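You operate a simulated robot arm through the tools that you are given. There is no shell and no other tool. Be economical: measure what you need, move in short steps, check, and stop when the job is done.

Carry out the task below with a simulated two-armed robot. There is one attempt and no reset: what you move stays moved.

Task
Cure the doubles on the yellow feeder, finish the batch, switch it off.
Fine: vacuum LOW and air MED as the chart says, then one reset.

Only the result counts: the job must be done as asked and must still hold three seconds after the hand-in. Knocking over, shifting, dropping, spilling or breaking anything else fails it.

Robot
Two 7-joint arms with two-finger parallel grippers on one trunk, on a base that drives. Base frame: it is fixed to the floor where the robot stands at the start and does not move with it; the origin is under the middle of the robot, x ahead of it, y to its left, z up; the surface under the hand at the start is at about z = 930. Lengths are in mm, angles in degrees, forces in N, time in s.
The left shoulder is at the start at [20, 170, 1278], the right one opposite. With the tool pointing down near the work surface each hand reaches from about 180 to 660 mm from the robot's upright axis, wherever it stands, measured 20 degrees to its own side. Places, roughly: blue air knob [500, 1700, 900]; blue back lever [700, 1500, 1000]; blue copies knob [600, 1700, 900]; blue gap knob [600, 1600, 900]; blue handwheel [300, 1400, 800]; blue reset button [400, 1700, 900]; blue side lever [600, 1500, 1000]; blue stack [750, 1250, 1000]; blue switch [400, 1600, 900]; blue vacuum knob [500, 1600, 900]; green valve [200, 600, 600]; red valve [300, 400, 800]; yellow air knob [500, 100, 900]; yellow back lever [700, -200, 1000]; yellow copies knob [600, 100, 900]; yellow feeder [600, -200, 700]. Payload 3.8 kg a hand.
The TCP of each hand is the grasp point between the finger pads, 30 mm short of the fingertips. In the tool frame z runs along the fingers and y along their closing line. Largest opening 110 mm; finger width 20, thickness 10; the body of the gripper, 48 by 112 mm, starts 55 mm behind the TCP.
Orientation is that of the tool frame in the base frame, as a unit quaternion [w, x, y, z]. With the fingers straight down and closing along the base's y, the tool's x points along the base's -x, its y along +y and its z along -z.

Tools
- The arms move only by the tool play_rows. It takes "left_commands", "right_commands" or both (then of equal length, played together; a hand with none holds still); each is a list that holds one entry, the list of rows, each a list of 7 numbers: the turn, a rotation vector about the base's x, y, z in degrees, then the shift along the base's x, y, z in cm, then the gripper command, from -1 (shut) to 1 (fully open), values between in proportion. In form: [[[wx, wy, wz, tx, ty, tz, grip], ...]]. A call has 1 to 12 rows; each row is the pose to reach, as a shift and turn from the pose commanded when the call began. Each row takes 0.2 s and may step no farther than 50 mm and 8.6 degrees from the row before; otherwise, or with a gripper value out of range, the whole call is refused. Where a pose cannot be reached the arm comes as near as it can. A force on the tool above 40 N (or 10 N above the force at the start of the call, whichever is more), or a blocked arm, ends the call early, and 0.2 s more pass. Each finger travels about 72 mm/s and halts on what it meets, pressing with about 44 N; the grip force reading is that of the motor and also rises with nothing between the fingers. The clock runs only during rows and for 0.2 s after the last one: add rows that repeat a pose to give the fingers time. The reply holds the time, the measured pose of the TCP, the force on the tool along the base axes, the opening and the grip force, in the units named above and with some noise, with the torque about the TCP (base axes, N m) and any sound that the robot's microphone picked up, and new pictures: "pictures" is both (left out), scene, wrist or none (wrist: the cameras of the hands that moved).
- Cameras (640 x 400 px; columns grow to the right, rows downward): "scene" is now at [102.8, 13.3, 1417.6]; the picture's right is [0.16, -0.99, 0.00], its down [-0.67, -0.11, -0.73] and it looks along [0.72, 0.12, -0.68] (base axes); focal length 214 px, centre (320, 200). "left" rides on the left gripper at [72, -17, -103] in its tool frame; the picture's right is [0.23, 0.97, 0.00], its down [-0.76, 0.18, -0.62] and it looks along [-0.61, 0.14, 0.78] (tool axes); focal length 222 px, centre (320, 200). "right" rides on the right gripper at [72, 17, -103] in its tool frame; the picture's right is [-0.23, 0.97, 0.00], its down [-0.76, -0.18, -0.62] and it looks along [-0.61, -0.14, 0.78] (tool axes); focal length 222 px, centre (320, 200). There is no depth. A picture from a camera that has moved, and an enlarged one, comes with that camera's place and axes in the base frame and with its lens.
- move_column(by): slides the trunk up (or, below 0, down) by that many mm; the arms and the scene camera ride with it, the base frame stays. It gives what a move gives, with no picture.
- base_move(legs): drives the robot by 1 to 6 legs, each [ahead, turn to the left] in mm and degrees, along the robot's own axes; the way and the turn of a leg run together, so that a leg with both is an arc; at most 1500 mm and 180 degrees a leg. The arms and the cameras ride along, it lands a little off, and it stops where it bumps. It gives what a move gives, and a new picture of the scene camera.
- turn_head(pan, tilt): turns the head with the scene camera to pan (to the left, within 80 degrees either way) and tilt (down, from -29 to 69), counted from straight ahead of the robot. It gives what a move gives, and a new picture of the scene camera.
- zoom(camera, box): a new picture of the part [left, top, right, bottom] of that camera's present view, enlarged. The clock stands still meanwhile.
- close_job(): hands the job in; it is judged then, once.

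Go step by step. Nothing tells you exact positions but the pictures and the camera data: compare them with the known pose of the tool, close in by small moves and look again before you grip or let go. The budget is 120 turns and 260 pictures, counting those below and the enlarged ones. Unless the task says otherwise, let go and move clear before handing in, and close with one line.

The tools are called after ">>>" as name(argument=value, ...) on one line, values as JSON. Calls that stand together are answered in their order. play_rows: Moves the arms, as the interface text tells. Its arguments: {"type":"object","properties":{"left_commands":{"type":"array","items":{"type":"array","items":{"type":"array","items":{"type":"number"}}}},"right_commands":{"type":"array","items":{"type":"array","items":{"type":"array","items":{"type":"number"}}}},"pictures":{"type":"string","enum":["both","scene","wrist","none"]}},"required":[]} The other tools are called the same way: move_column (by) slides the trunk up or down; base_move (legs) drives the base; turn_head (pan, tilt) turns the head that bears the scene camera; zoom (camera, box) takes an enlarged picture of a part of a camera's view; close_job () hands the job in.

At the start:

```text
time_s: 0.0
left_eef_pos: [480.5, 324.5, 1248.1]
left_ee_rot: [0.0, 0.0, 1.0, 0.0]
left_contact_force: [0.0, 0.5, 0.1]
left_torque: [0.0, -0.02, -0.01]
left_gripper_width: 110.1
left_grip_force: 0.1
right_eef_pos: [414.4, -80.8, 1234.9]
right_ee_rot: [0.0, 0.0, 1.0, 0.0]
right_contact_force: [-0.6, -0.7, -0.2]
right_torque: [0.01, -0.04, -0.02]
right_gripper_width: 110.1
right_grip_force: 0.0
trunk travel left (down, up): [-375.0, 195.0]
robot x, y, heading: [1.5, 0.7, -0.0]
head pan, tilt: [9.3, 42.7]
```

scene: 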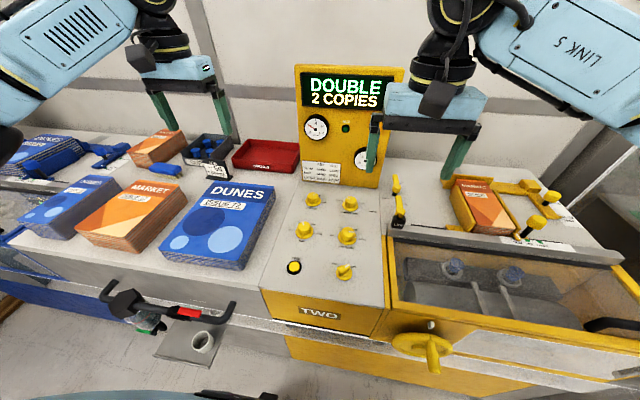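
right: 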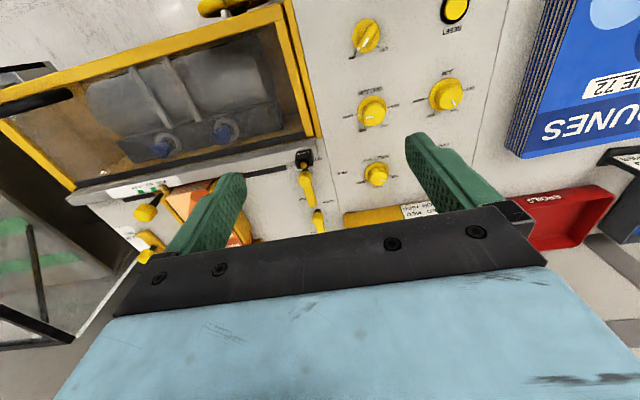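
left: 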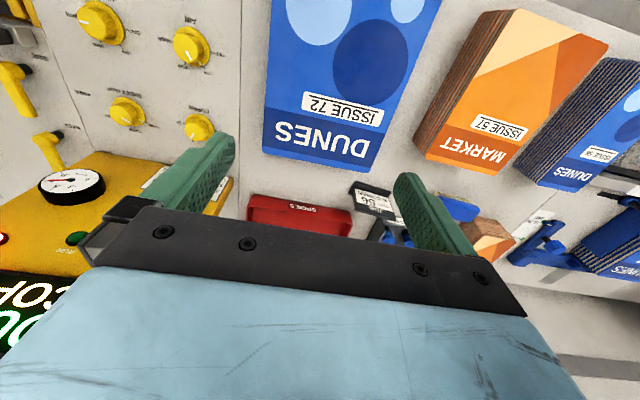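

I see the yellow feeder with its panel (DOUBLE, 2 COPIES), knobs, gauges and a chart. First I zoom in on the panel, chart and knobs.

>>> zoom(camera="scene", box=[280, 60, 420, 190])

>>> zoom(camera="scene", box=[260, 180, 420, 290])

>>> zoom(camera="right", box=[280, 0, 500, 220])

>>> zoom(camera="scene", box=[380, 160, 640, 380])

```text
3.08 times, centred on (350, 125) of scene
camera zoom: at [102.8, 13.3, 1417.6], right [0.16, -0.99, 0.0], down [-0.67, -0.11, -0.73], along [0.72, 0.12, -0.68], focal length 660 px, centre (228, 431)
```

zoom: 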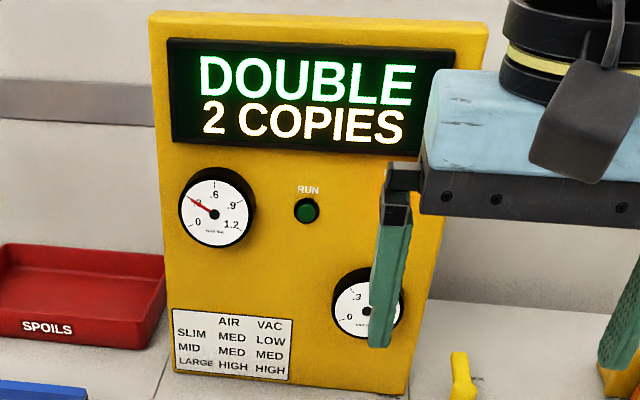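

```text
3.64 times, centred on (340, 235) of scene
camera zoom: at [102.8, 13.3, 1417.6], right [0.16, -0.99, 0.0], down [-0.67, -0.11, -0.73], along [0.72, 0.12, -0.68], focal length 780 px, centre (247, 73)
```

zoom: 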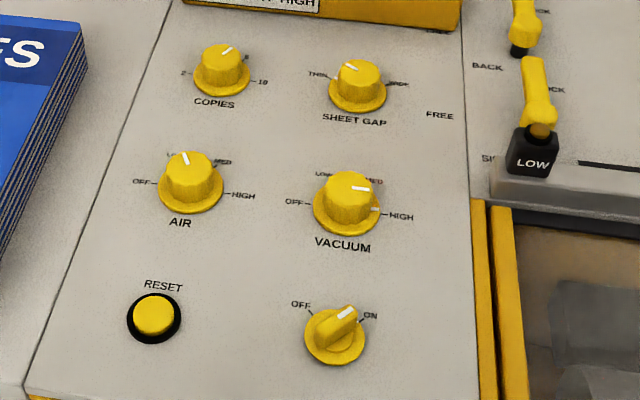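

```text
1.82 times, centred on (390, 110) of right
camera zoom: at [341.2, -63.6, 1338.1], right [0.23, 0.97, 0.0], down [0.76, -0.18, 0.62], along [0.61, -0.14, -0.78], focal length 404 px, centre (193, 364)
```

zoom: 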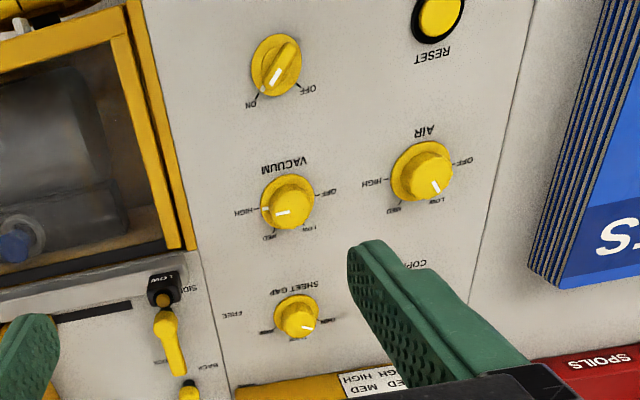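

```text
1.82 times, centred on (510, 270) of scene
camera zoom: at [102.8, 13.3, 1417.6], right [0.16, -0.99, 0.0], down [-0.67, -0.11, -0.73], along [0.72, 0.12, -0.68], focal length 390 px, centre (-26, 73)
```

zoom: 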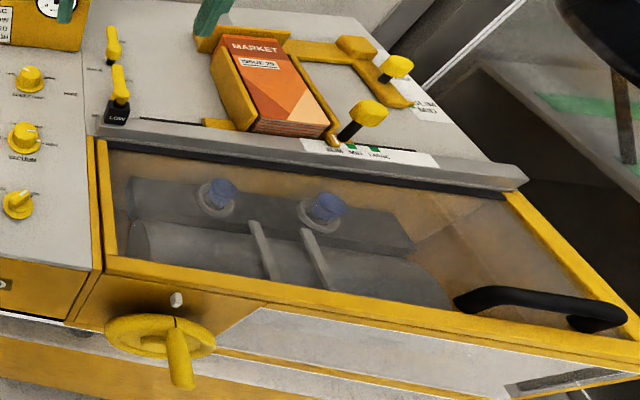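

Vacuum points between MED and HIGH, air at LOW. I look more closely at the stack, the guide scales and whether anything lies in the feeder.

>>> zoom(camera="scene", box=[380, 160, 500, 240])

>>> zoom(camera="scene", box=[480, 170, 600, 270])

>>> zoom(camera="scene", box=[320, 190, 370, 230])

>>> zoom(camera="scene", box=[320, 215, 370, 255])

>>> turn_head(pan=-25, tilt=50)

```text
5.00 times, centred on (440, 200) of scene
camera zoom: at [102.8, 13.3, 1417.6], right [0.16, -0.99, 0.0], down [-0.67, -0.11, -0.73], along [0.72, 0.12, -0.68], focal length 1072 px, centre (-280, 200)
```

zoom: 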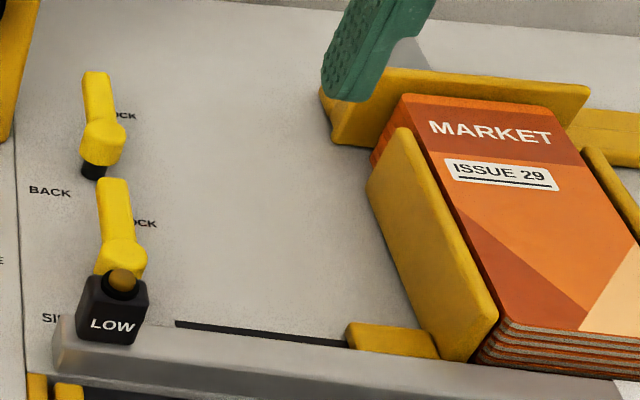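

```text
4.00 times, centred on (540, 220) of scene
camera zoom: at [102.8, 13.3, 1417.6], right [0.16, -0.99, 0.0], down [-0.67, -0.11, -0.73], along [0.72, 0.12, -0.68], focal length 858 px, centre (-560, 120)
```

zoom: 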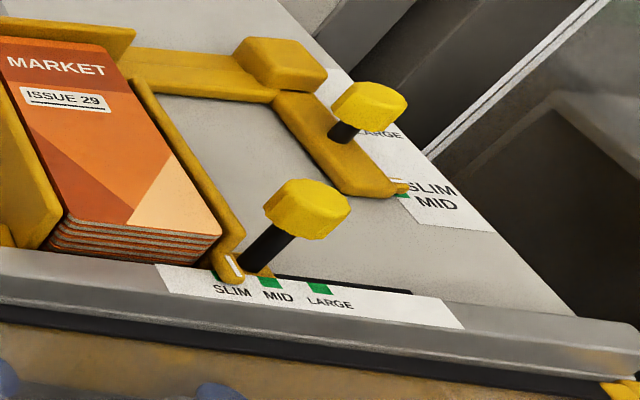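

```text
10.00 times, centred on (345, 210) of scene
camera zoom: at [102.8, 13.3, 1417.6], right [0.16, -0.99, 0.0], down [-0.67, -0.11, -0.73], along [0.72, 0.12, -0.68], focal length 2145 px, centre (70, 100)
```

zoom: 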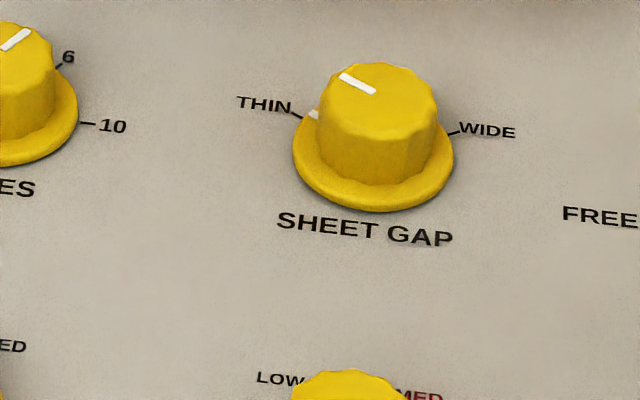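

```text
10.00 times, centred on (345, 235) of scene
camera zoom: at [102.8, 13.3, 1417.6], right [0.16, -0.99, 0.0], down [-0.67, -0.11, -0.73], along [0.72, 0.12, -0.68], focal length 2145 px, centre (70, -150)
```

zoom: 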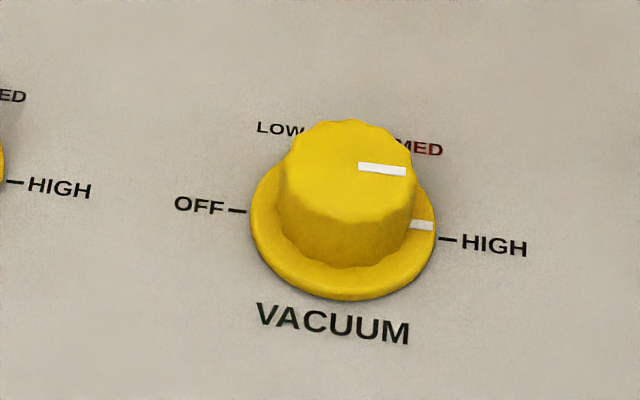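

```text
time_s: 1.0
left_eef_pos: [479.7, 324.5, 1248.4]
left_ee_rot: [0.001, 0.0, 1.0, 0.001]
left_contact_force: [0.2, 0.6, 0.9]
left_torque: [-0.01, 0.03, -0.03]
left_gripper_width: 110.4
left_grip_force: 0.1
right_eef_pos: [413.6, -81.2, 1234.9]
right_ee_rot: [0.001, 0.0, 1.0, 0.0]
right_contact_force: [-0.5, -0.4, 0.3]
right_torque: [0.0, 0.04, -0.02]
right_gripper_width: 110.0
right_grip_force: 0.0
trunk travel left (down, up): [-375.0, 195.0]
robot x, y, heading: [-0.8, -0.2, -0.2]
head pan, tilt: [-25.0, 50.0]
camera scene: at [90.6, -32.6, 1407.5], right [-0.42, -0.91, 0.0], down [-0.69, 0.32, -0.64], along [0.58, -0.27, -0.77], focal length 214 px, centre (320, 200)
```

scene: 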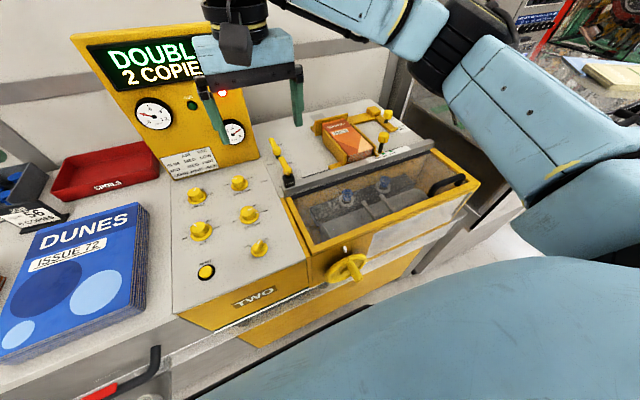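

Vacuum is at HIGH and air at LOW, side guide at SLIM. I check the back guide and gauges, and bring the right hand above the vacuum knob (estimated at [475, -3, 968]).

>>> zoom(camera="scene", box=[310, 90, 410, 170])

>>> zoom(camera="scene", box=[120, 60, 280, 180])

>>> play_rows(right_commands=[[[0, 0, 0, 1.2, 1.6, -3, 0.5], [0, 0, 0, 2.4, 3.2, -6, 0.1], [0, 0, 0, 3.6, 4.8, -9, 0.0], [0, 0, 0, 4.8, 6.4, -12, 0.0], [0, 0, 0, 6.1, 7.8, -15, 0.0], [0, 0, 0, 6.1, 7.8, -15, 0.0]]], pictures="both")

```text
5.00 times, centred on (360, 130) of scene
camera zoom: at [90.6, -32.6, 1407.5], right [-0.42, -0.91, 0.0], down [-0.69, 0.32, -0.64], along [0.58, -0.27, -0.77], focal length 1072 px, centre (120, 550)
```

zoom: 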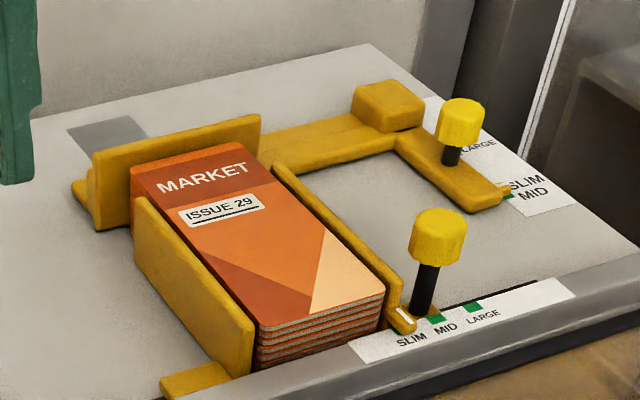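

```text
3.33 times, centred on (200, 120) of scene
camera zoom: at [90.6, -32.6, 1407.5], right [-0.42, -0.91, 0.0], down [-0.69, 0.32, -0.64], along [0.58, -0.27, -0.77], focal length 715 px, centre (720, 467)
```

zoom: 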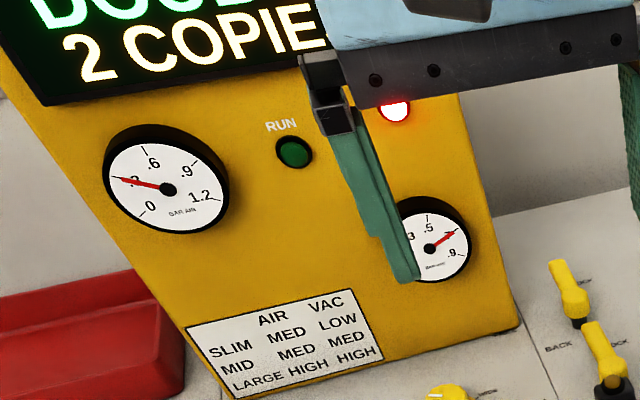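

```text
time_s: 2.4
left_eef_pos: [480.1, 325.1, 1248.5]
left_ee_rot: [-0.001, -0.001, 1.0, 0.0]
left_contact_force: [-0.5, 0.4, 0.2]
left_torque: [0.02, 0.03, 0.05]
left_gripper_width: 109.9
left_grip_force: 0.1
right_eef_pos: [476.1, -3.3, 1082.8]
right_ee_rot: [0.0, 0.0, 1.0, -0.001]
right_contact_force: [-0.4, -0.6, -0.2]
right_torque: [0.01, -0.01, 0.02]
right_gripper_width: 55.2
right_grip_force: 0.0
trunk travel left (down, up): [-375.0, 195.0]
robot x, y, heading: [1.6, 0.6, 0.1]
head pan, tilt: [-25.0, 50.0]
camera scene: at [90.3, -33.0, 1407.5], right [-0.42, -0.91, 0.0], down [-0.69, 0.32, -0.64], along [0.58, -0.27, -0.77], focal length 214 px, centre (320, 200)
camera right: at [403.3, 14.1, 1187.2], right [0.23, 0.97, 0.0], down [0.76, -0.18, 0.62], along [0.61, -0.14, -0.78], focal length 222 px, centre (320, 200)
```

scene: 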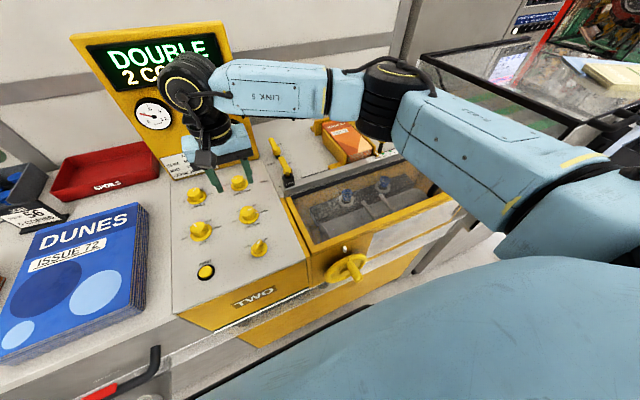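
right: 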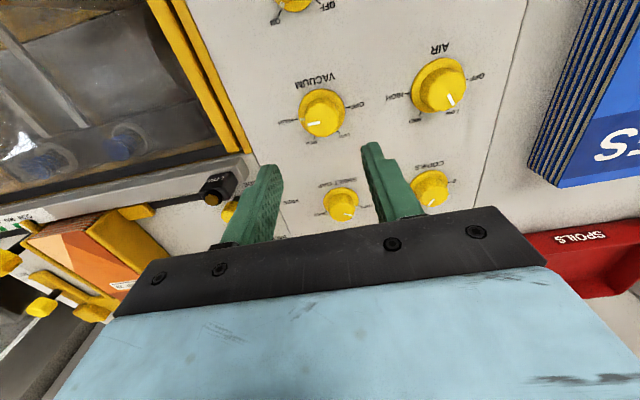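

Guides stand at SLIM with the stack snug, gauges show air ≈0.3 and vacuum ≈0.8. I refine the vacuum knob position from the wrist view.

>>> zoom(camera="right", box=[260, 60, 380, 140])

>>> zoom(camera="scene", box=[180, 160, 280, 280])

```text
5.00 times, centred on (320, 100) of right
camera zoom: at [403.3, 14.1, 1187.2], right [0.23, 0.97, 0.0], down [0.76, -0.18, 0.62], along [0.61, -0.14, -0.78], focal length 1111 px, centre (320, 700)
```

zoom: 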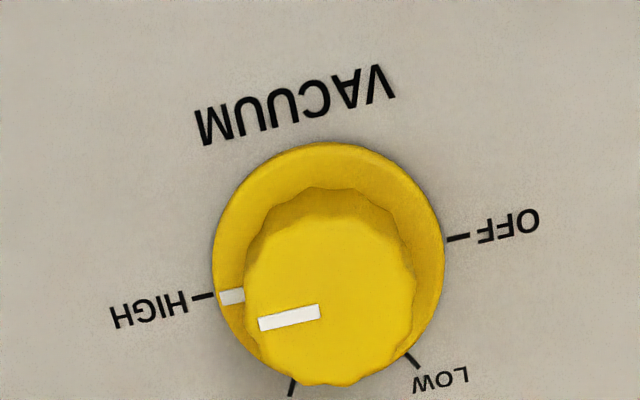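

```text
3.33 times, centred on (230, 220) of scene
camera zoom: at [90.3, -33.0, 1407.5], right [-0.42, -0.91, 0.0], down [-0.69, 0.32, -0.64], along [0.58, -0.27, -0.77], focal length 715 px, centre (620, 133)
```

zoom: 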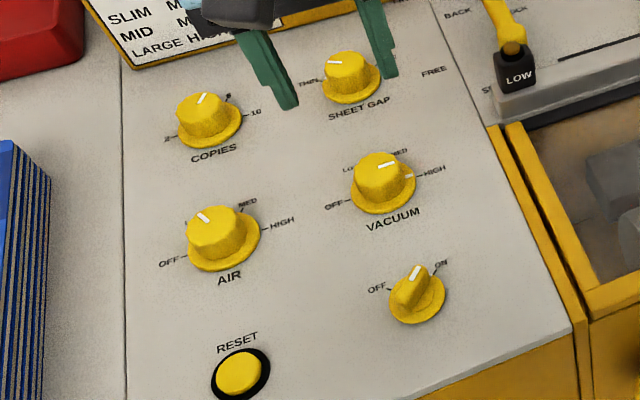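

Vacuum knob top refined to about [477, -1, 967]. I pre-turn the hand by -56° and descend to just above the knob.

>>> play_rows(right_commands=[[[0, 0, -8, 0.1, 0.2, 0, 0], [0, 0, -16, 0.1, 0.2, 0, 0], [0, 0, -24, 0.1, 0.2, 0, 0], [0, 0, -32, 0.1, 0.2, 0, 0], [0, 0, -40, 0.1, 0.2, 0, 0], [0, 0, -48, 0.1, 0.2, 0, 0], [0, 0, -56, 0.1, 0.2, 0, 0], [0, 0, -60, 0.1, 0.2, -3.0, 0], [0, 0, -60, 0.1, 0.2, -6.0, 0], [0, 0, -60, 0.1, 0.2, -7.5, 0], [0, 0, -60, 0.1, 0.2, -7.5, 0]]], pictures="both")

>>> zoom(camera="scene", box=[180, 130, 300, 250])

```text
time_s: 4.8
left_eef_pos: [480.6, 324.2, 1246.6]
left_ee_rot: [0.0, -0.002, 1.0, 0.0]
left_contact_force: [-0.4, 0.0, -0.2]
left_torque: [-0.06, 0.04, -0.02]
left_gripper_width: 110.0
left_grip_force: 0.0
right_eef_pos: [475.7, 0.1, 1010.3]
right_ee_rot: [0.0, 0.501, 0.865, -0.001]
right_contact_force: [0.5, -0.1, 0.2]
right_torque: [-0.01, 0.0, -0.01]
right_gripper_width: 55.2
right_grip_force: 0.2
trunk travel left (down, up): [-375.0, 195.0]
robot x, y, heading: [-4.5, -0.8, -0.2]
head pan, tilt: [-25.0, 50.0]
camera scene: at [90.5, -32.6, 1407.5], right [-0.42, -0.91, 0.0], down [-0.69, 0.32, -0.64], along [0.58, -0.27, -0.77], focal length 214 px, centre (320, 200)
camera right: at [454.1, 70.9, 1113.5], right [0.96, 0.29, 0.0], down [0.23, -0.75, 0.62], along [0.18, -0.6, -0.78], focal length 222 px, centre (320, 200)
```

scene: 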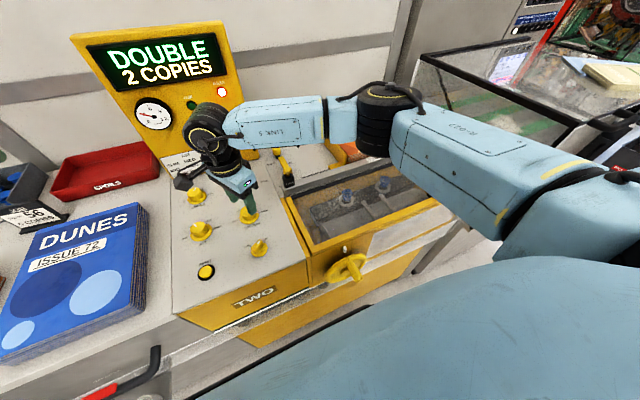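
right: 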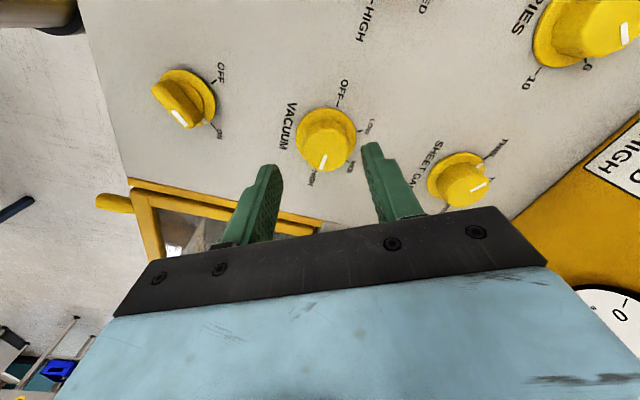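

```text
3.33 times, centred on (240, 190) of scene
camera zoom: at [90.5, -32.6, 1407.5], right [-0.42, -0.91, 0.0], down [-0.69, 0.32, -0.64], along [0.58, -0.27, -0.77], focal length 715 px, centre (587, 233)
```

zoom: 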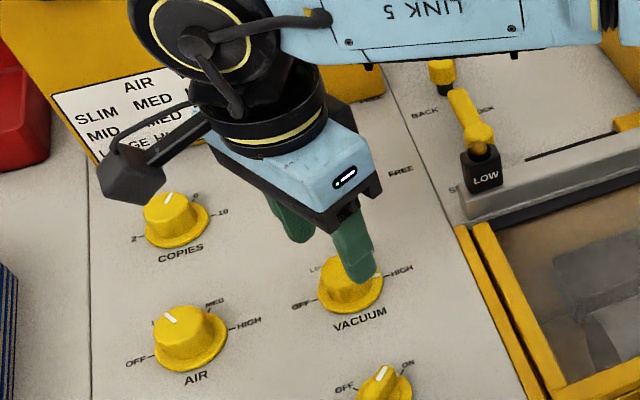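

>>> zoom(camera="right", box=[220, 90, 440, 230])

```text
2.86 times, centred on (330, 160) of right
camera zoom: at [454.1, 70.9, 1113.5], right [0.96, 0.29, 0.0], down [0.23, -0.75, 0.62], along [0.18, -0.6, -0.78], focal length 635 px, centre (291, 314)
```

zoom: 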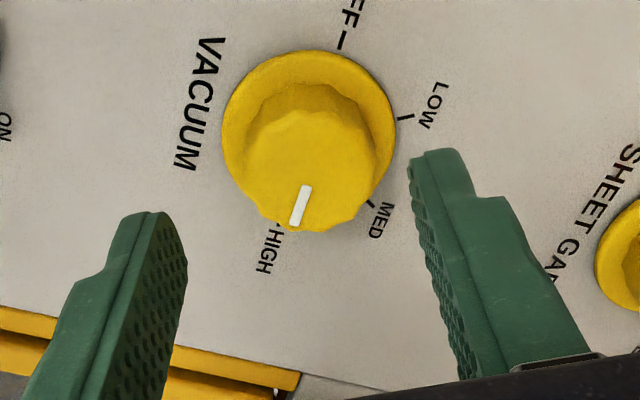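

Knob centre reads about [478, 2, 967]; the open fingers straddle it. I descend and close on the cap.

>>> play_rows(right_commands=[[[0, 0, 0, 0.2, 0.1, -1.5, 0], [0, 0, 0, 0.2, 0.1, -2.9, 0], [0, 0, 0, 0.2, 0.1, -2.9, 0], [0, 0, 0, 0.2, 0.1, -2.9, -1], [0, 0, 0, 0.2, 0.1, -2.9, -1], [0, 0, 0, 0.2, 0.1, -2.9, -1]]], pictures="wrist")

>>> zoom(camera="right", box=[220, 90, 440, 230])

```text
time_s: 6.2
left_eef_pos: [482.7, 324.0, 1245.7]
left_ee_rot: [-0.001, -0.001, 1.0, 0.0]
left_contact_force: [-0.5, 0.4, 0.2]
left_torque: [-0.02, -0.02, 0.01]
left_gripper_width: 110.0
left_grip_force: 0.0
right_eef_pos: [480.0, 0.5, 981.6]
right_ee_rot: [0.0, 0.501, 0.866, 0.001]
right_contact_force: [9.7, 5.4, -1.5]
right_torque: [0.14, -0.57, 0.22]
right_gripper_width: 35.4
right_grip_force: 45.0
trunk travel left (down, up): [-375.0, 195.0]
robot x, y, heading: [2.2, 0.4, 0.0]
head pan, tilt: [-25.0, 50.0]
camera right: at [457.5, 72.7, 1084.7], right [0.96, 0.29, 0.0], down [0.23, -0.75, 0.62], along [0.18, -0.6, -0.78], focal length 222 px, centre (320, 200)
```

right: 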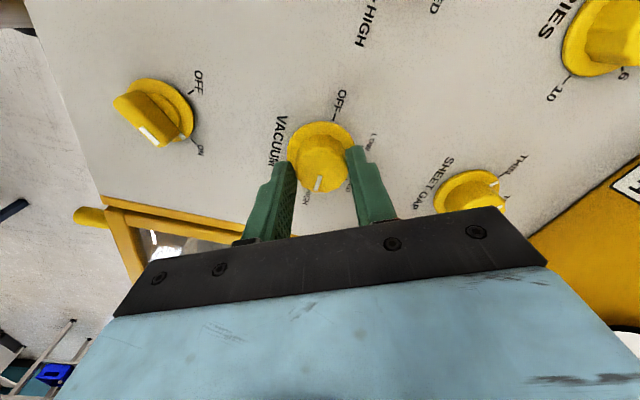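

```text
2.86 times, centred on (330, 160) of right
camera zoom: at [457.5, 72.7, 1084.7], right [0.96, 0.29, 0.0], down [0.23, -0.75, 0.62], along [0.18, -0.6, -0.78], focal length 635 px, centre (291, 314)
```

zoom: 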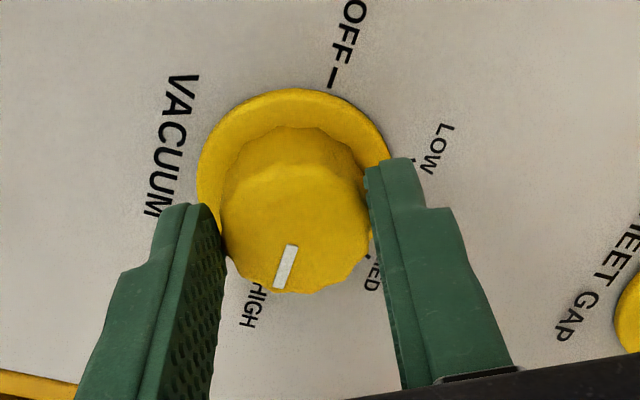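

The cap is gripped at 35 mm. I turn counterclockwise 96° towards LOW and check.

>>> play_rows(right_commands=[[[0, 0, 8, 0.2, 0.1, 0, -1], [0, 0, 16, 0.2, 0.1, 0, -1], [0, 0, 24, 0.2, 0.1, 0, -1], [0, 0, 32, 0.2, 0.1, 0, -1], [0, 0, 40, 0.2, 0.1, 0, -1], [0, 0, 48, 0.2, 0.1, 0, -1], [0, 0, 56, 0.2, 0.1, 0, -1], [0, 0, 64, 0.2, 0.1, 0, -1], [0, 0, 72, 0.2, 0.1, 0, -1], [0, 0, 80, 0.2, 0.1, 0, -1], [0, 0, 88, 0.2, 0.1, 0, -1], [0, 0, 96, 0.2, 0.1, 0, -1]]], pictures="both")

>>> zoom(camera="right", box=[220, 90, 440, 230])

```text
time_s: 8.8
left_eef_pos: [478.6, 320.7, 1250.5]
left_ee_rot: [0.001, -0.002, 1.0, 0.002]
left_contact_force: [-0.6, 0.6, 0.0]
left_torque: [0.02, 0.01, 0.01]
left_gripper_width: 110.0
left_grip_force: 0.0
right_eef_pos: [477.5, -5.4, 981.2]
right_ee_rot: [-0.001, -0.309, 0.951, -0.003]
right_contact_force: [-8.0, -30.2, 7.6]
right_torque: [-0.44, -0.4, -0.06]
right_gripper_width: 35.2
right_grip_force: 45.3
trunk travel left (down, up): [-375.0, 195.0]
robot x, y, heading: [-2.7, -2.3, 0.2]
head pan, tilt: [-25.0, 50.0]
camera scene: at [88.8, -36.9, 1407.5], right [-0.42, -0.91, 0.0], down [-0.69, 0.33, -0.64], along [0.58, -0.27, -0.77], focal length 214 px, centre (320, 200)
camera right: at [410.0, -32.3, 1084.8], right [-0.39, 0.92, -0.01], down [0.72, 0.31, 0.62], along [0.57, 0.24, -0.78], focal length 222 px, centre (320, 200)
```

scene: 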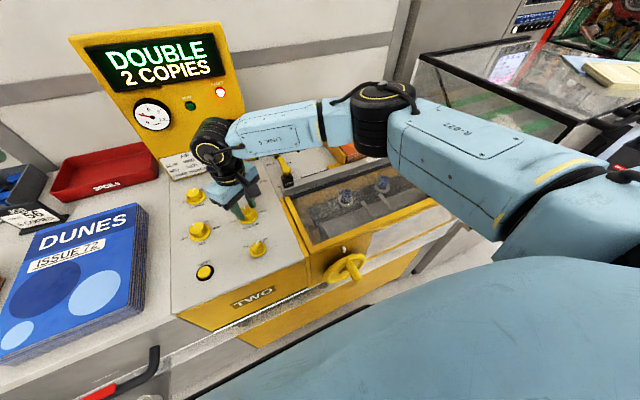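
right: 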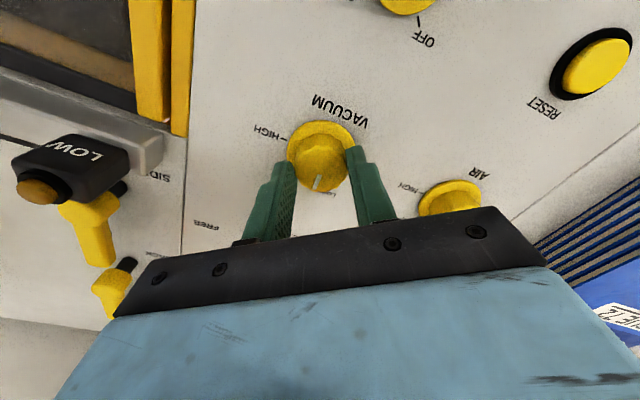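

```text
2.86 times, centred on (330, 160) of right
camera zoom: at [410.0, -32.3, 1084.8], right [-0.39, 0.92, -0.01], down [0.72, 0.31, 0.62], along [0.57, 0.24, -0.78], focal length 635 px, centre (291, 314)
```

zoom: 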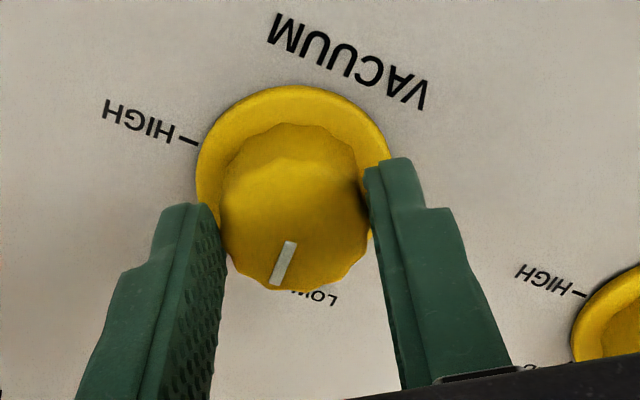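

The vacuum knob has followed 96° with some side force towards y. I turn the remaining 24° and relieve the side force.

>>> play_rows(right_commands=[[[0, 0, 0, 0, -0.3, 0, -1], [0, 0, 8, 0, -0.4, 0, -1], [0, 0, 16, 0, -0.4, 0, -1], [0, 0, 24, 0, -0.4, 0, -1], [0, 0, 24, 0, -0.4, 0, -1]]], pictures="wrist")

>>> zoom(camera="right", box=[220, 90, 440, 230])

>>> zoom(camera="scene", box=[190, 120, 290, 220])

```text
time_s: 10.0
left_eef_pos: [480.6, 322.2, 1247.8]
left_ee_rot: [0.001, -0.001, 1.0, 0.001]
left_contact_force: [0.1, -0.5, 0.3]
left_torque: [0.0, -0.02, 0.01]
left_gripper_width: 110.0
left_grip_force: 0.1
right_eef_pos: [479.6, -5.7, 982.5]
right_ee_rot: [0.001, -0.499, 0.866, -0.001]
right_contact_force: [2.0, -16.5, 8.7]
right_torque: [-0.82, 0.01, -0.02]
right_gripper_width: 35.1
right_grip_force: 45.0
trunk travel left (down, up): [-375.0, 195.0]
robot x, y, heading: [1.6, -0.8, -0.3]
head pan, tilt: [-25.0, 50.0]
camera right: at [428.5, -59.1, 1084.5], right [-0.73, 0.68, 0.0], down [0.53, 0.57, 0.62], along [0.43, 0.45, -0.78], focal length 222 px, centre (320, 200)
```

right: 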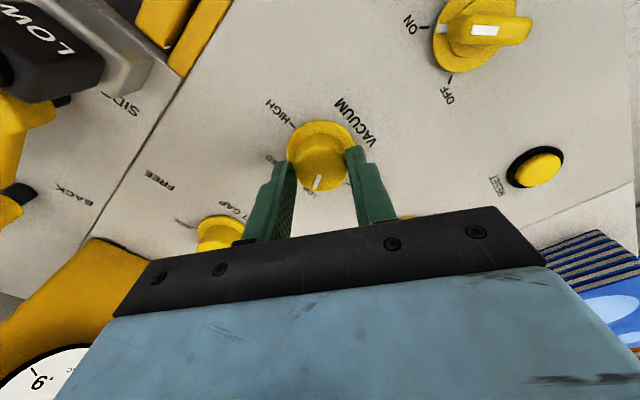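

```text
2.86 times, centred on (330, 160) of right
camera zoom: at [428.5, -59.1, 1084.5], right [-0.73, 0.68, 0.0], down [0.53, 0.57, 0.62], along [0.43, 0.45, -0.78], focal length 635 px, centre (291, 314)
```

zoom: 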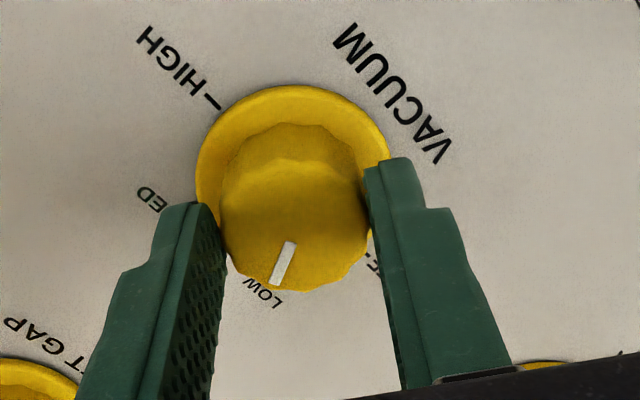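

```text
4.00 times, centred on (240, 170) of scene
camera zoom: at [90.4, -34.8, 1407.4], right [-0.42, -0.91, 0.0], down [-0.69, 0.32, -0.64], along [0.58, -0.27, -0.77], focal length 858 px, centre (640, 320)
```

zoom: 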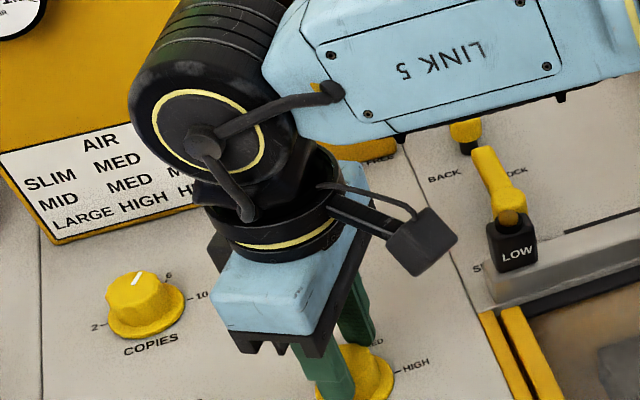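

The pointer stands at LOW. I release, lift, and carry the hand sideways towards the air knob so I can verify the vacuum knob and gauge.

>>> play_rows(right_commands=[[[0, 0, 0, 0, 0, 0, 0], [0, 0, 0, 0, 0, 0, 0], [0, 0, 0, 0, 0, 3, 0], [0, 0, -5, 0, 0, 7, 0], [0, 0, -13, 0, 4, 10, 0], [0, 0, -21, 0, 8, 10, 0], [0, 0, -29, 0, 12, 10, 0], [0, 0, -30, 0, 12, 10, 0]]], pictures="both")

>>> zoom(camera="right", box=[180, 40, 500, 240])

>>> turn_head(pan=-10, tilt=40)

```text
time_s: 11.8
left_eef_pos: [480.6, 322.1, 1247.5]
left_ee_rot: [-0.001, -0.001, 1.0, 0.0]
left_contact_force: [-0.5, -0.4, 0.5]
left_torque: [0.01, -0.01, -0.02]
left_gripper_width: 110.1
left_grip_force: 0.0
right_eef_pos: [480.3, 116.1, 1081.6]
right_ee_rot: [0.0, -0.256, 0.967, 0.001]
right_contact_force: [-0.2, -0.7, 0.5]
right_torque: [0.02, 0.04, -0.01]
right_gripper_width: 54.9
right_grip_force: 0.2
trunk travel left (down, up): [-375.0, 195.0]
robot x, y, heading: [-2.0, -1.4, 0.1]
head pan, tilt: [-25.0, 50.0]
camera scene: at [90.8, -33.9, 1407.4], right [-0.42, -0.91, 0.0], down [-0.69, 0.32, -0.64], along [0.58, -0.27, -0.77], focal length 214 px, centre (320, 200)
camera right: at [409.1, 94.8, 1184.1], right [-0.29, 0.96, 0.0], down [0.75, 0.22, 0.62], along [0.6, 0.18, -0.78], focal length 222 px, centre (320, 200)
```

scene: 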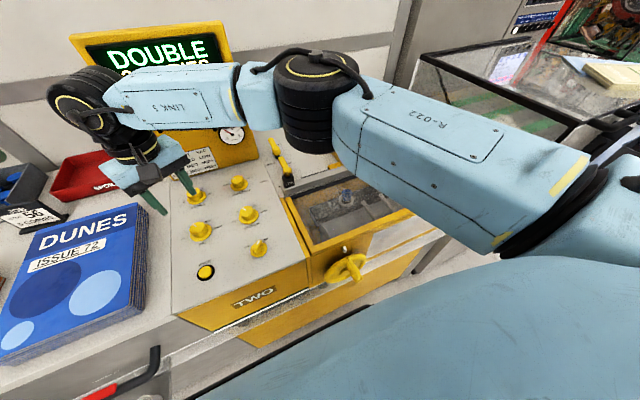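
right: 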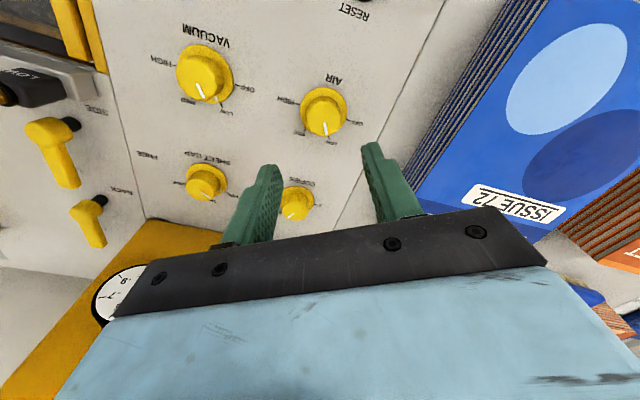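

```text
2.00 times, centred on (340, 140) of right
camera zoom: at [409.1, 94.8, 1184.1], right [-0.29, 0.96, 0.0], down [0.75, 0.22, 0.62], along [0.6, 0.18, -0.78], focal length 444 px, centre (280, 320)
```

zoom: 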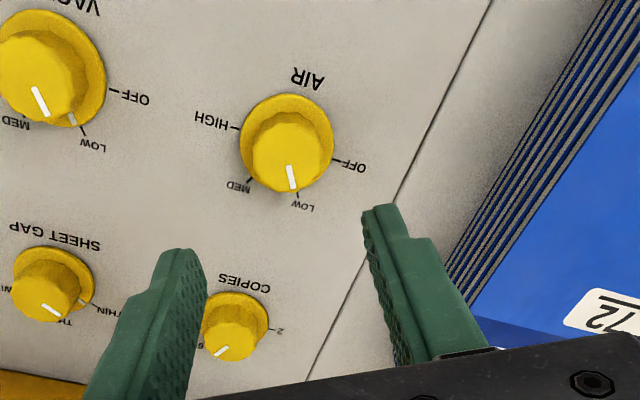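

```text
time_s: 12.6
left_eef_pos: [481.0, 324.9, 1247.0]
left_ee_rot: [-0.001, 0.0, 1.0, 0.0]
left_contact_force: [0.3, 0.3, 0.1]
left_torque: [-0.02, 0.0, 0.03]
left_gripper_width: 109.8
left_grip_force: 0.1
right_eef_pos: [479.9, 116.4, 1080.0]
right_ee_rot: [0.0, -0.259, 0.966, 0.0]
right_contact_force: [0.3, 0.5, -0.5]
right_torque: [0.02, -0.04, 0.01]
right_gripper_width: 55.1
right_grip_force: 0.0
trunk travel left (down, up): [-375.0, 195.0]
robot x, y, heading: [-1.1, -2.2, 0.1]
head pan, tilt: [-10.0, 40.0]
camera scene: at [104.5, -14.9, 1421.6], right [-0.17, -0.98, 0.0], down [-0.63, 0.11, -0.77], along [0.75, -0.13, -0.64], focal length 214 px, centre (320, 200)
```

scene: 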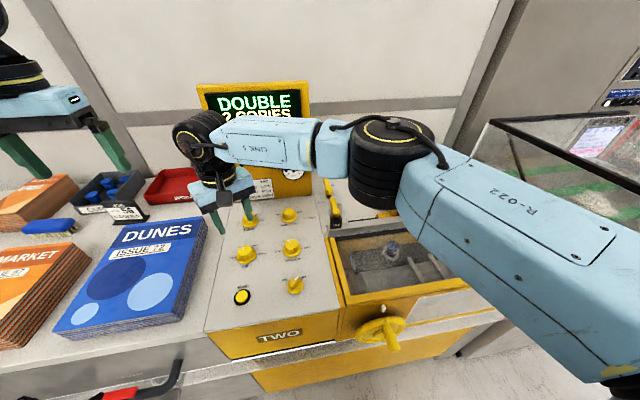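

>>> zoom(camera="right", box=[150, 30, 270, 120])

>>> zoom(camera="right", box=[270, 60, 390, 150])

```text
4.44 times, centred on (210, 75) of right
camera zoom: at [408.7, 95.6, 1184.1], right [-0.29, 0.96, 0.0], down [0.75, 0.23, 0.62], along [0.6, 0.18, -0.78], focal length 987 px, centre (809, 756)
```

zoom: 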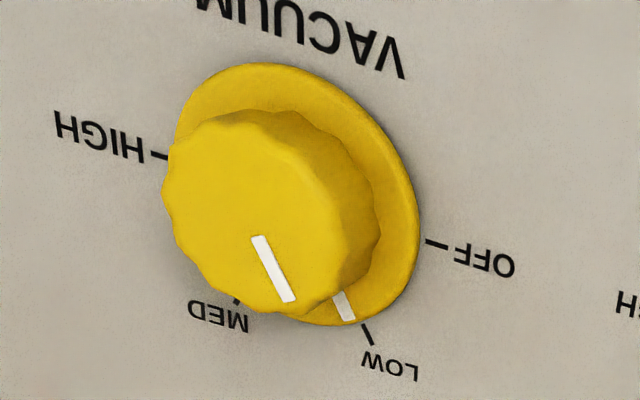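

```text
4.44 times, centred on (330, 105) of right
camera zoom: at [408.7, 95.6, 1184.1], right [-0.29, 0.96, 0.0], down [0.75, 0.23, 0.62], along [0.6, 0.18, -0.78], focal length 987 px, centre (276, 622)
```

zoom: 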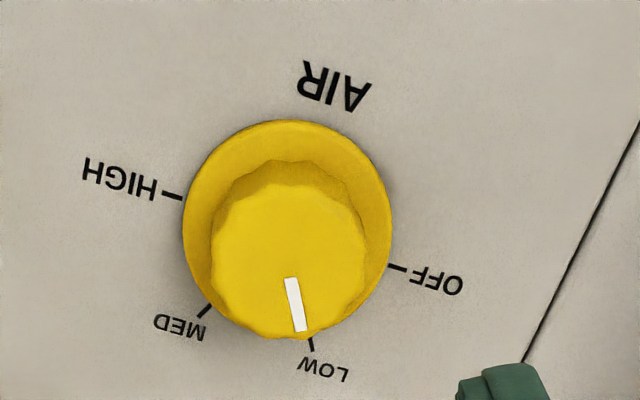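

Vacuum pointer aligns with the LOW tick. Now the air knob at about [477, 118, 967]: I descend over it in two steps.

>>> play_rows(right_commands=[[[0, 0, 0, -0.3, 0.2, -3, 0], [0, 0, 0, -0.3, 0.2, -6, 0], [0, 0, 0, -0.3, 0.2, -7, 0], [0, 0, 0, -0.3, 0.2, -7, 0]]], pictures="wrist")

>>> zoom(camera="right", box=[220, 90, 440, 230])

>>> zoom(camera="scene", box=[190, 70, 340, 230])

```text
time_s: 13.6
left_eef_pos: [480.9, 324.0, 1246.8]
left_ee_rot: [0.0, -0.001, 1.0, 0.0]
left_contact_force: [-0.2, 0.7, 0.0]
left_torque: [-0.01, 0.02, -0.01]
left_gripper_width: 109.9
left_grip_force: 0.1
right_eef_pos: [477.8, 119.7, 1011.1]
right_ee_rot: [0.0, -0.259, 0.966, -0.001]
right_contact_force: [0.2, -0.3, -0.3]
right_torque: [0.01, 0.02, -0.01]
right_gripper_width: 54.9
right_grip_force: 0.0
trunk travel left (down, up): [-375.0, 195.0]
robot x, y, heading: [-1.0, 0.0, -0.1]
head pan, tilt: [-10.0, 40.0]
camera right: at [406.1, 98.2, 1114.4], right [-0.29, 0.96, 0.0], down [0.75, 0.23, 0.62], along [0.6, 0.18, -0.78], focal length 222 px, centre (320, 200)
```

right: 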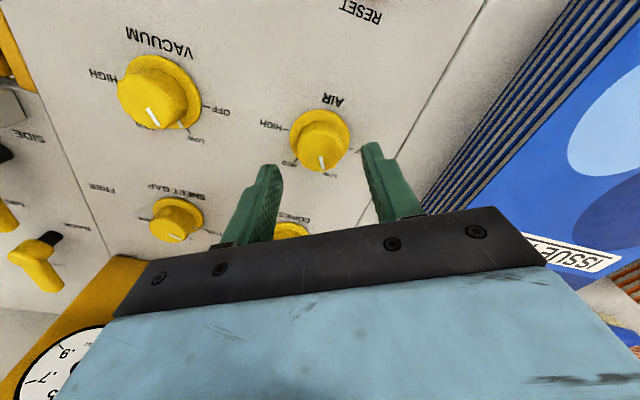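

```text
2.86 times, centred on (330, 160) of right
camera zoom: at [406.1, 98.2, 1114.4], right [-0.29, 0.96, 0.0], down [0.75, 0.23, 0.62], along [0.6, 0.18, -0.78], focal length 635 px, centre (291, 314)
```

zoom: 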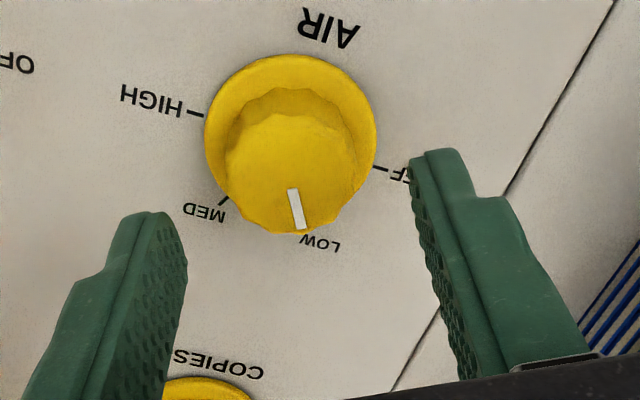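

```text
2.50 times, centred on (265, 150) of scene
camera zoom: at [104.5, -14.9, 1421.6], right [-0.17, -0.98, 0.0], down [-0.63, 0.11, -0.77], along [0.75, -0.13, -0.64], focal length 536 px, centre (458, 325)
```

zoom: 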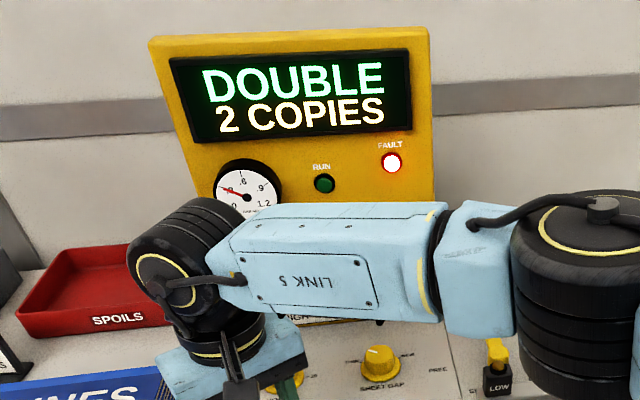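

The fingers straddle the air knob. I descend, close and turn 60° clockwise in one go.

>>> play_rows(right_commands=[[[0, 0, 0, 0, -0.1, -1.5, 0], [0, 0, 0, 0, -0.1, -3.0, 0], [0, 0, 0, 0, -0.1, -3.0, 0], [0, 0, 0, 0, -0.1, -3.0, -1], [0, 0, 0, 0, -0.1, -3.0, -1], [0, 0, 0, 0, -0.1, -3.0, -1]]], pictures="wrist")

>>> play_rows(right_commands=[[[0, 0, -8, 0, 0, 0, -1], [0, 0, -16, 0, 0, 0, -1], [0, 0, -24, 0, 0, 0, -1], [0, 0, -32, 0, 0, 0, -1], [0, 0, -40, 0, 0, 0, -1], [0, 0, -48, 0, 0, 0, -1], [0, 0, -56, 0, 0, 0, -1], [0, 0, -60, 0, 0, 0, -1], [0, 0, -60, 0, 0, 0, -1]]], pictures="wrist")

>>> zoom(camera="right", box=[220, 90, 440, 230])

```text
time_s: 15.0
left_eef_pos: [480.1, 324.0, 1246.9]
left_ee_rot: [0.0, -0.001, 1.0, 0.0]
left_contact_force: [0.9, 1.0, -0.4]
left_torque: [-0.01, -0.02, -0.02]
left_gripper_width: 109.9
left_grip_force: 0.1
right_eef_pos: [479.4, 119.0, 979.4]
right_ee_rot: [0.0, -0.259, 0.966, 0.0]
right_contact_force: [0.3, -0.4, -0.8]
right_torque: [0.3, -0.42, -0.01]
right_gripper_width: 35.3
right_grip_force: 45.3
trunk travel left (down, up): [-375.0, 195.0]
robot x, y, heading: [-1.7, 1.7, -0.0]
head pan, tilt: [-10.0, 40.0]
camera right: at [406.8, 97.0, 1084.1], right [-0.29, 0.96, 0.0], down [0.75, 0.23, 0.62], along [0.6, 0.18, -0.78], focal length 222 px, centre (320, 200)
```

right: 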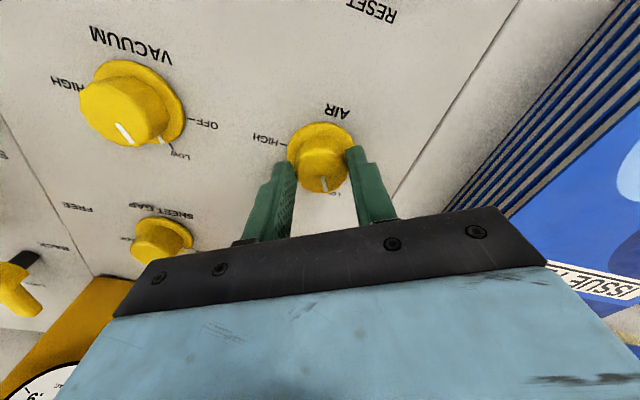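

```text
time_s: 17.0
left_eef_pos: [481.7, 327.5, 1246.3]
left_ee_rot: [-0.001, -0.001, 1.0, -0.001]
left_contact_force: [-0.2, 0.3, 0.0]
left_torque: [0.02, -0.02, 0.02]
left_gripper_width: 110.2
left_grip_force: 0.1
right_eef_pos: [477.6, 123.3, 981.2]
right_ee_rot: [0.001, 0.259, 0.966, 0.003]
right_contact_force: [11.8, 26.2, 4.8]
right_torque: [0.05, -0.64, 0.13]
right_gripper_width: 35.7
right_grip_force: 45.0
trunk travel left (down, up): [-375.0, 195.0]
robot x, y, heading: [-2.8, -0.1, -0.2]
head pan, tilt: [-10.0, 40.0]
camera right: at [423.5, 173.4, 1084.2], right [0.68, 0.73, 0.01], down [0.57, -0.54, 0.62], along [0.46, -0.42, -0.78], focal length 222 px, centre (320, 200)
```

right: 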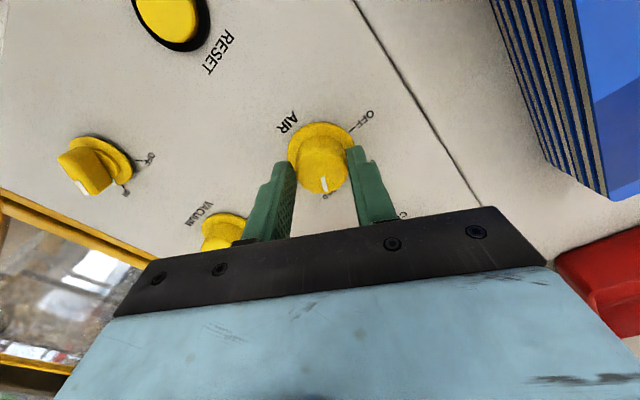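

```text
2.86 times, centred on (330, 160) of right
camera zoom: at [423.5, 173.4, 1084.2], right [0.68, 0.73, 0.01], down [0.57, -0.54, 0.62], along [0.46, -0.42, -0.78], focal length 635 px, centre (291, 314)
```

zoom: 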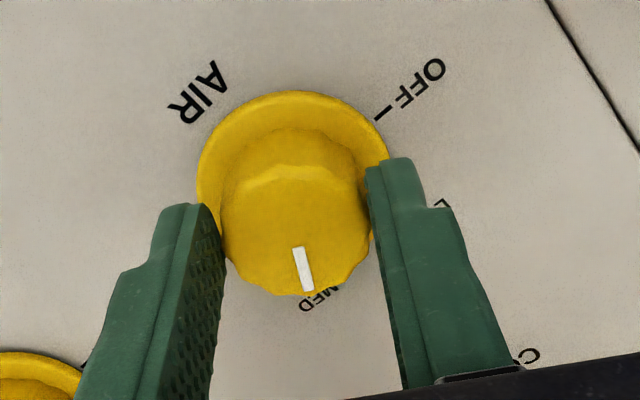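

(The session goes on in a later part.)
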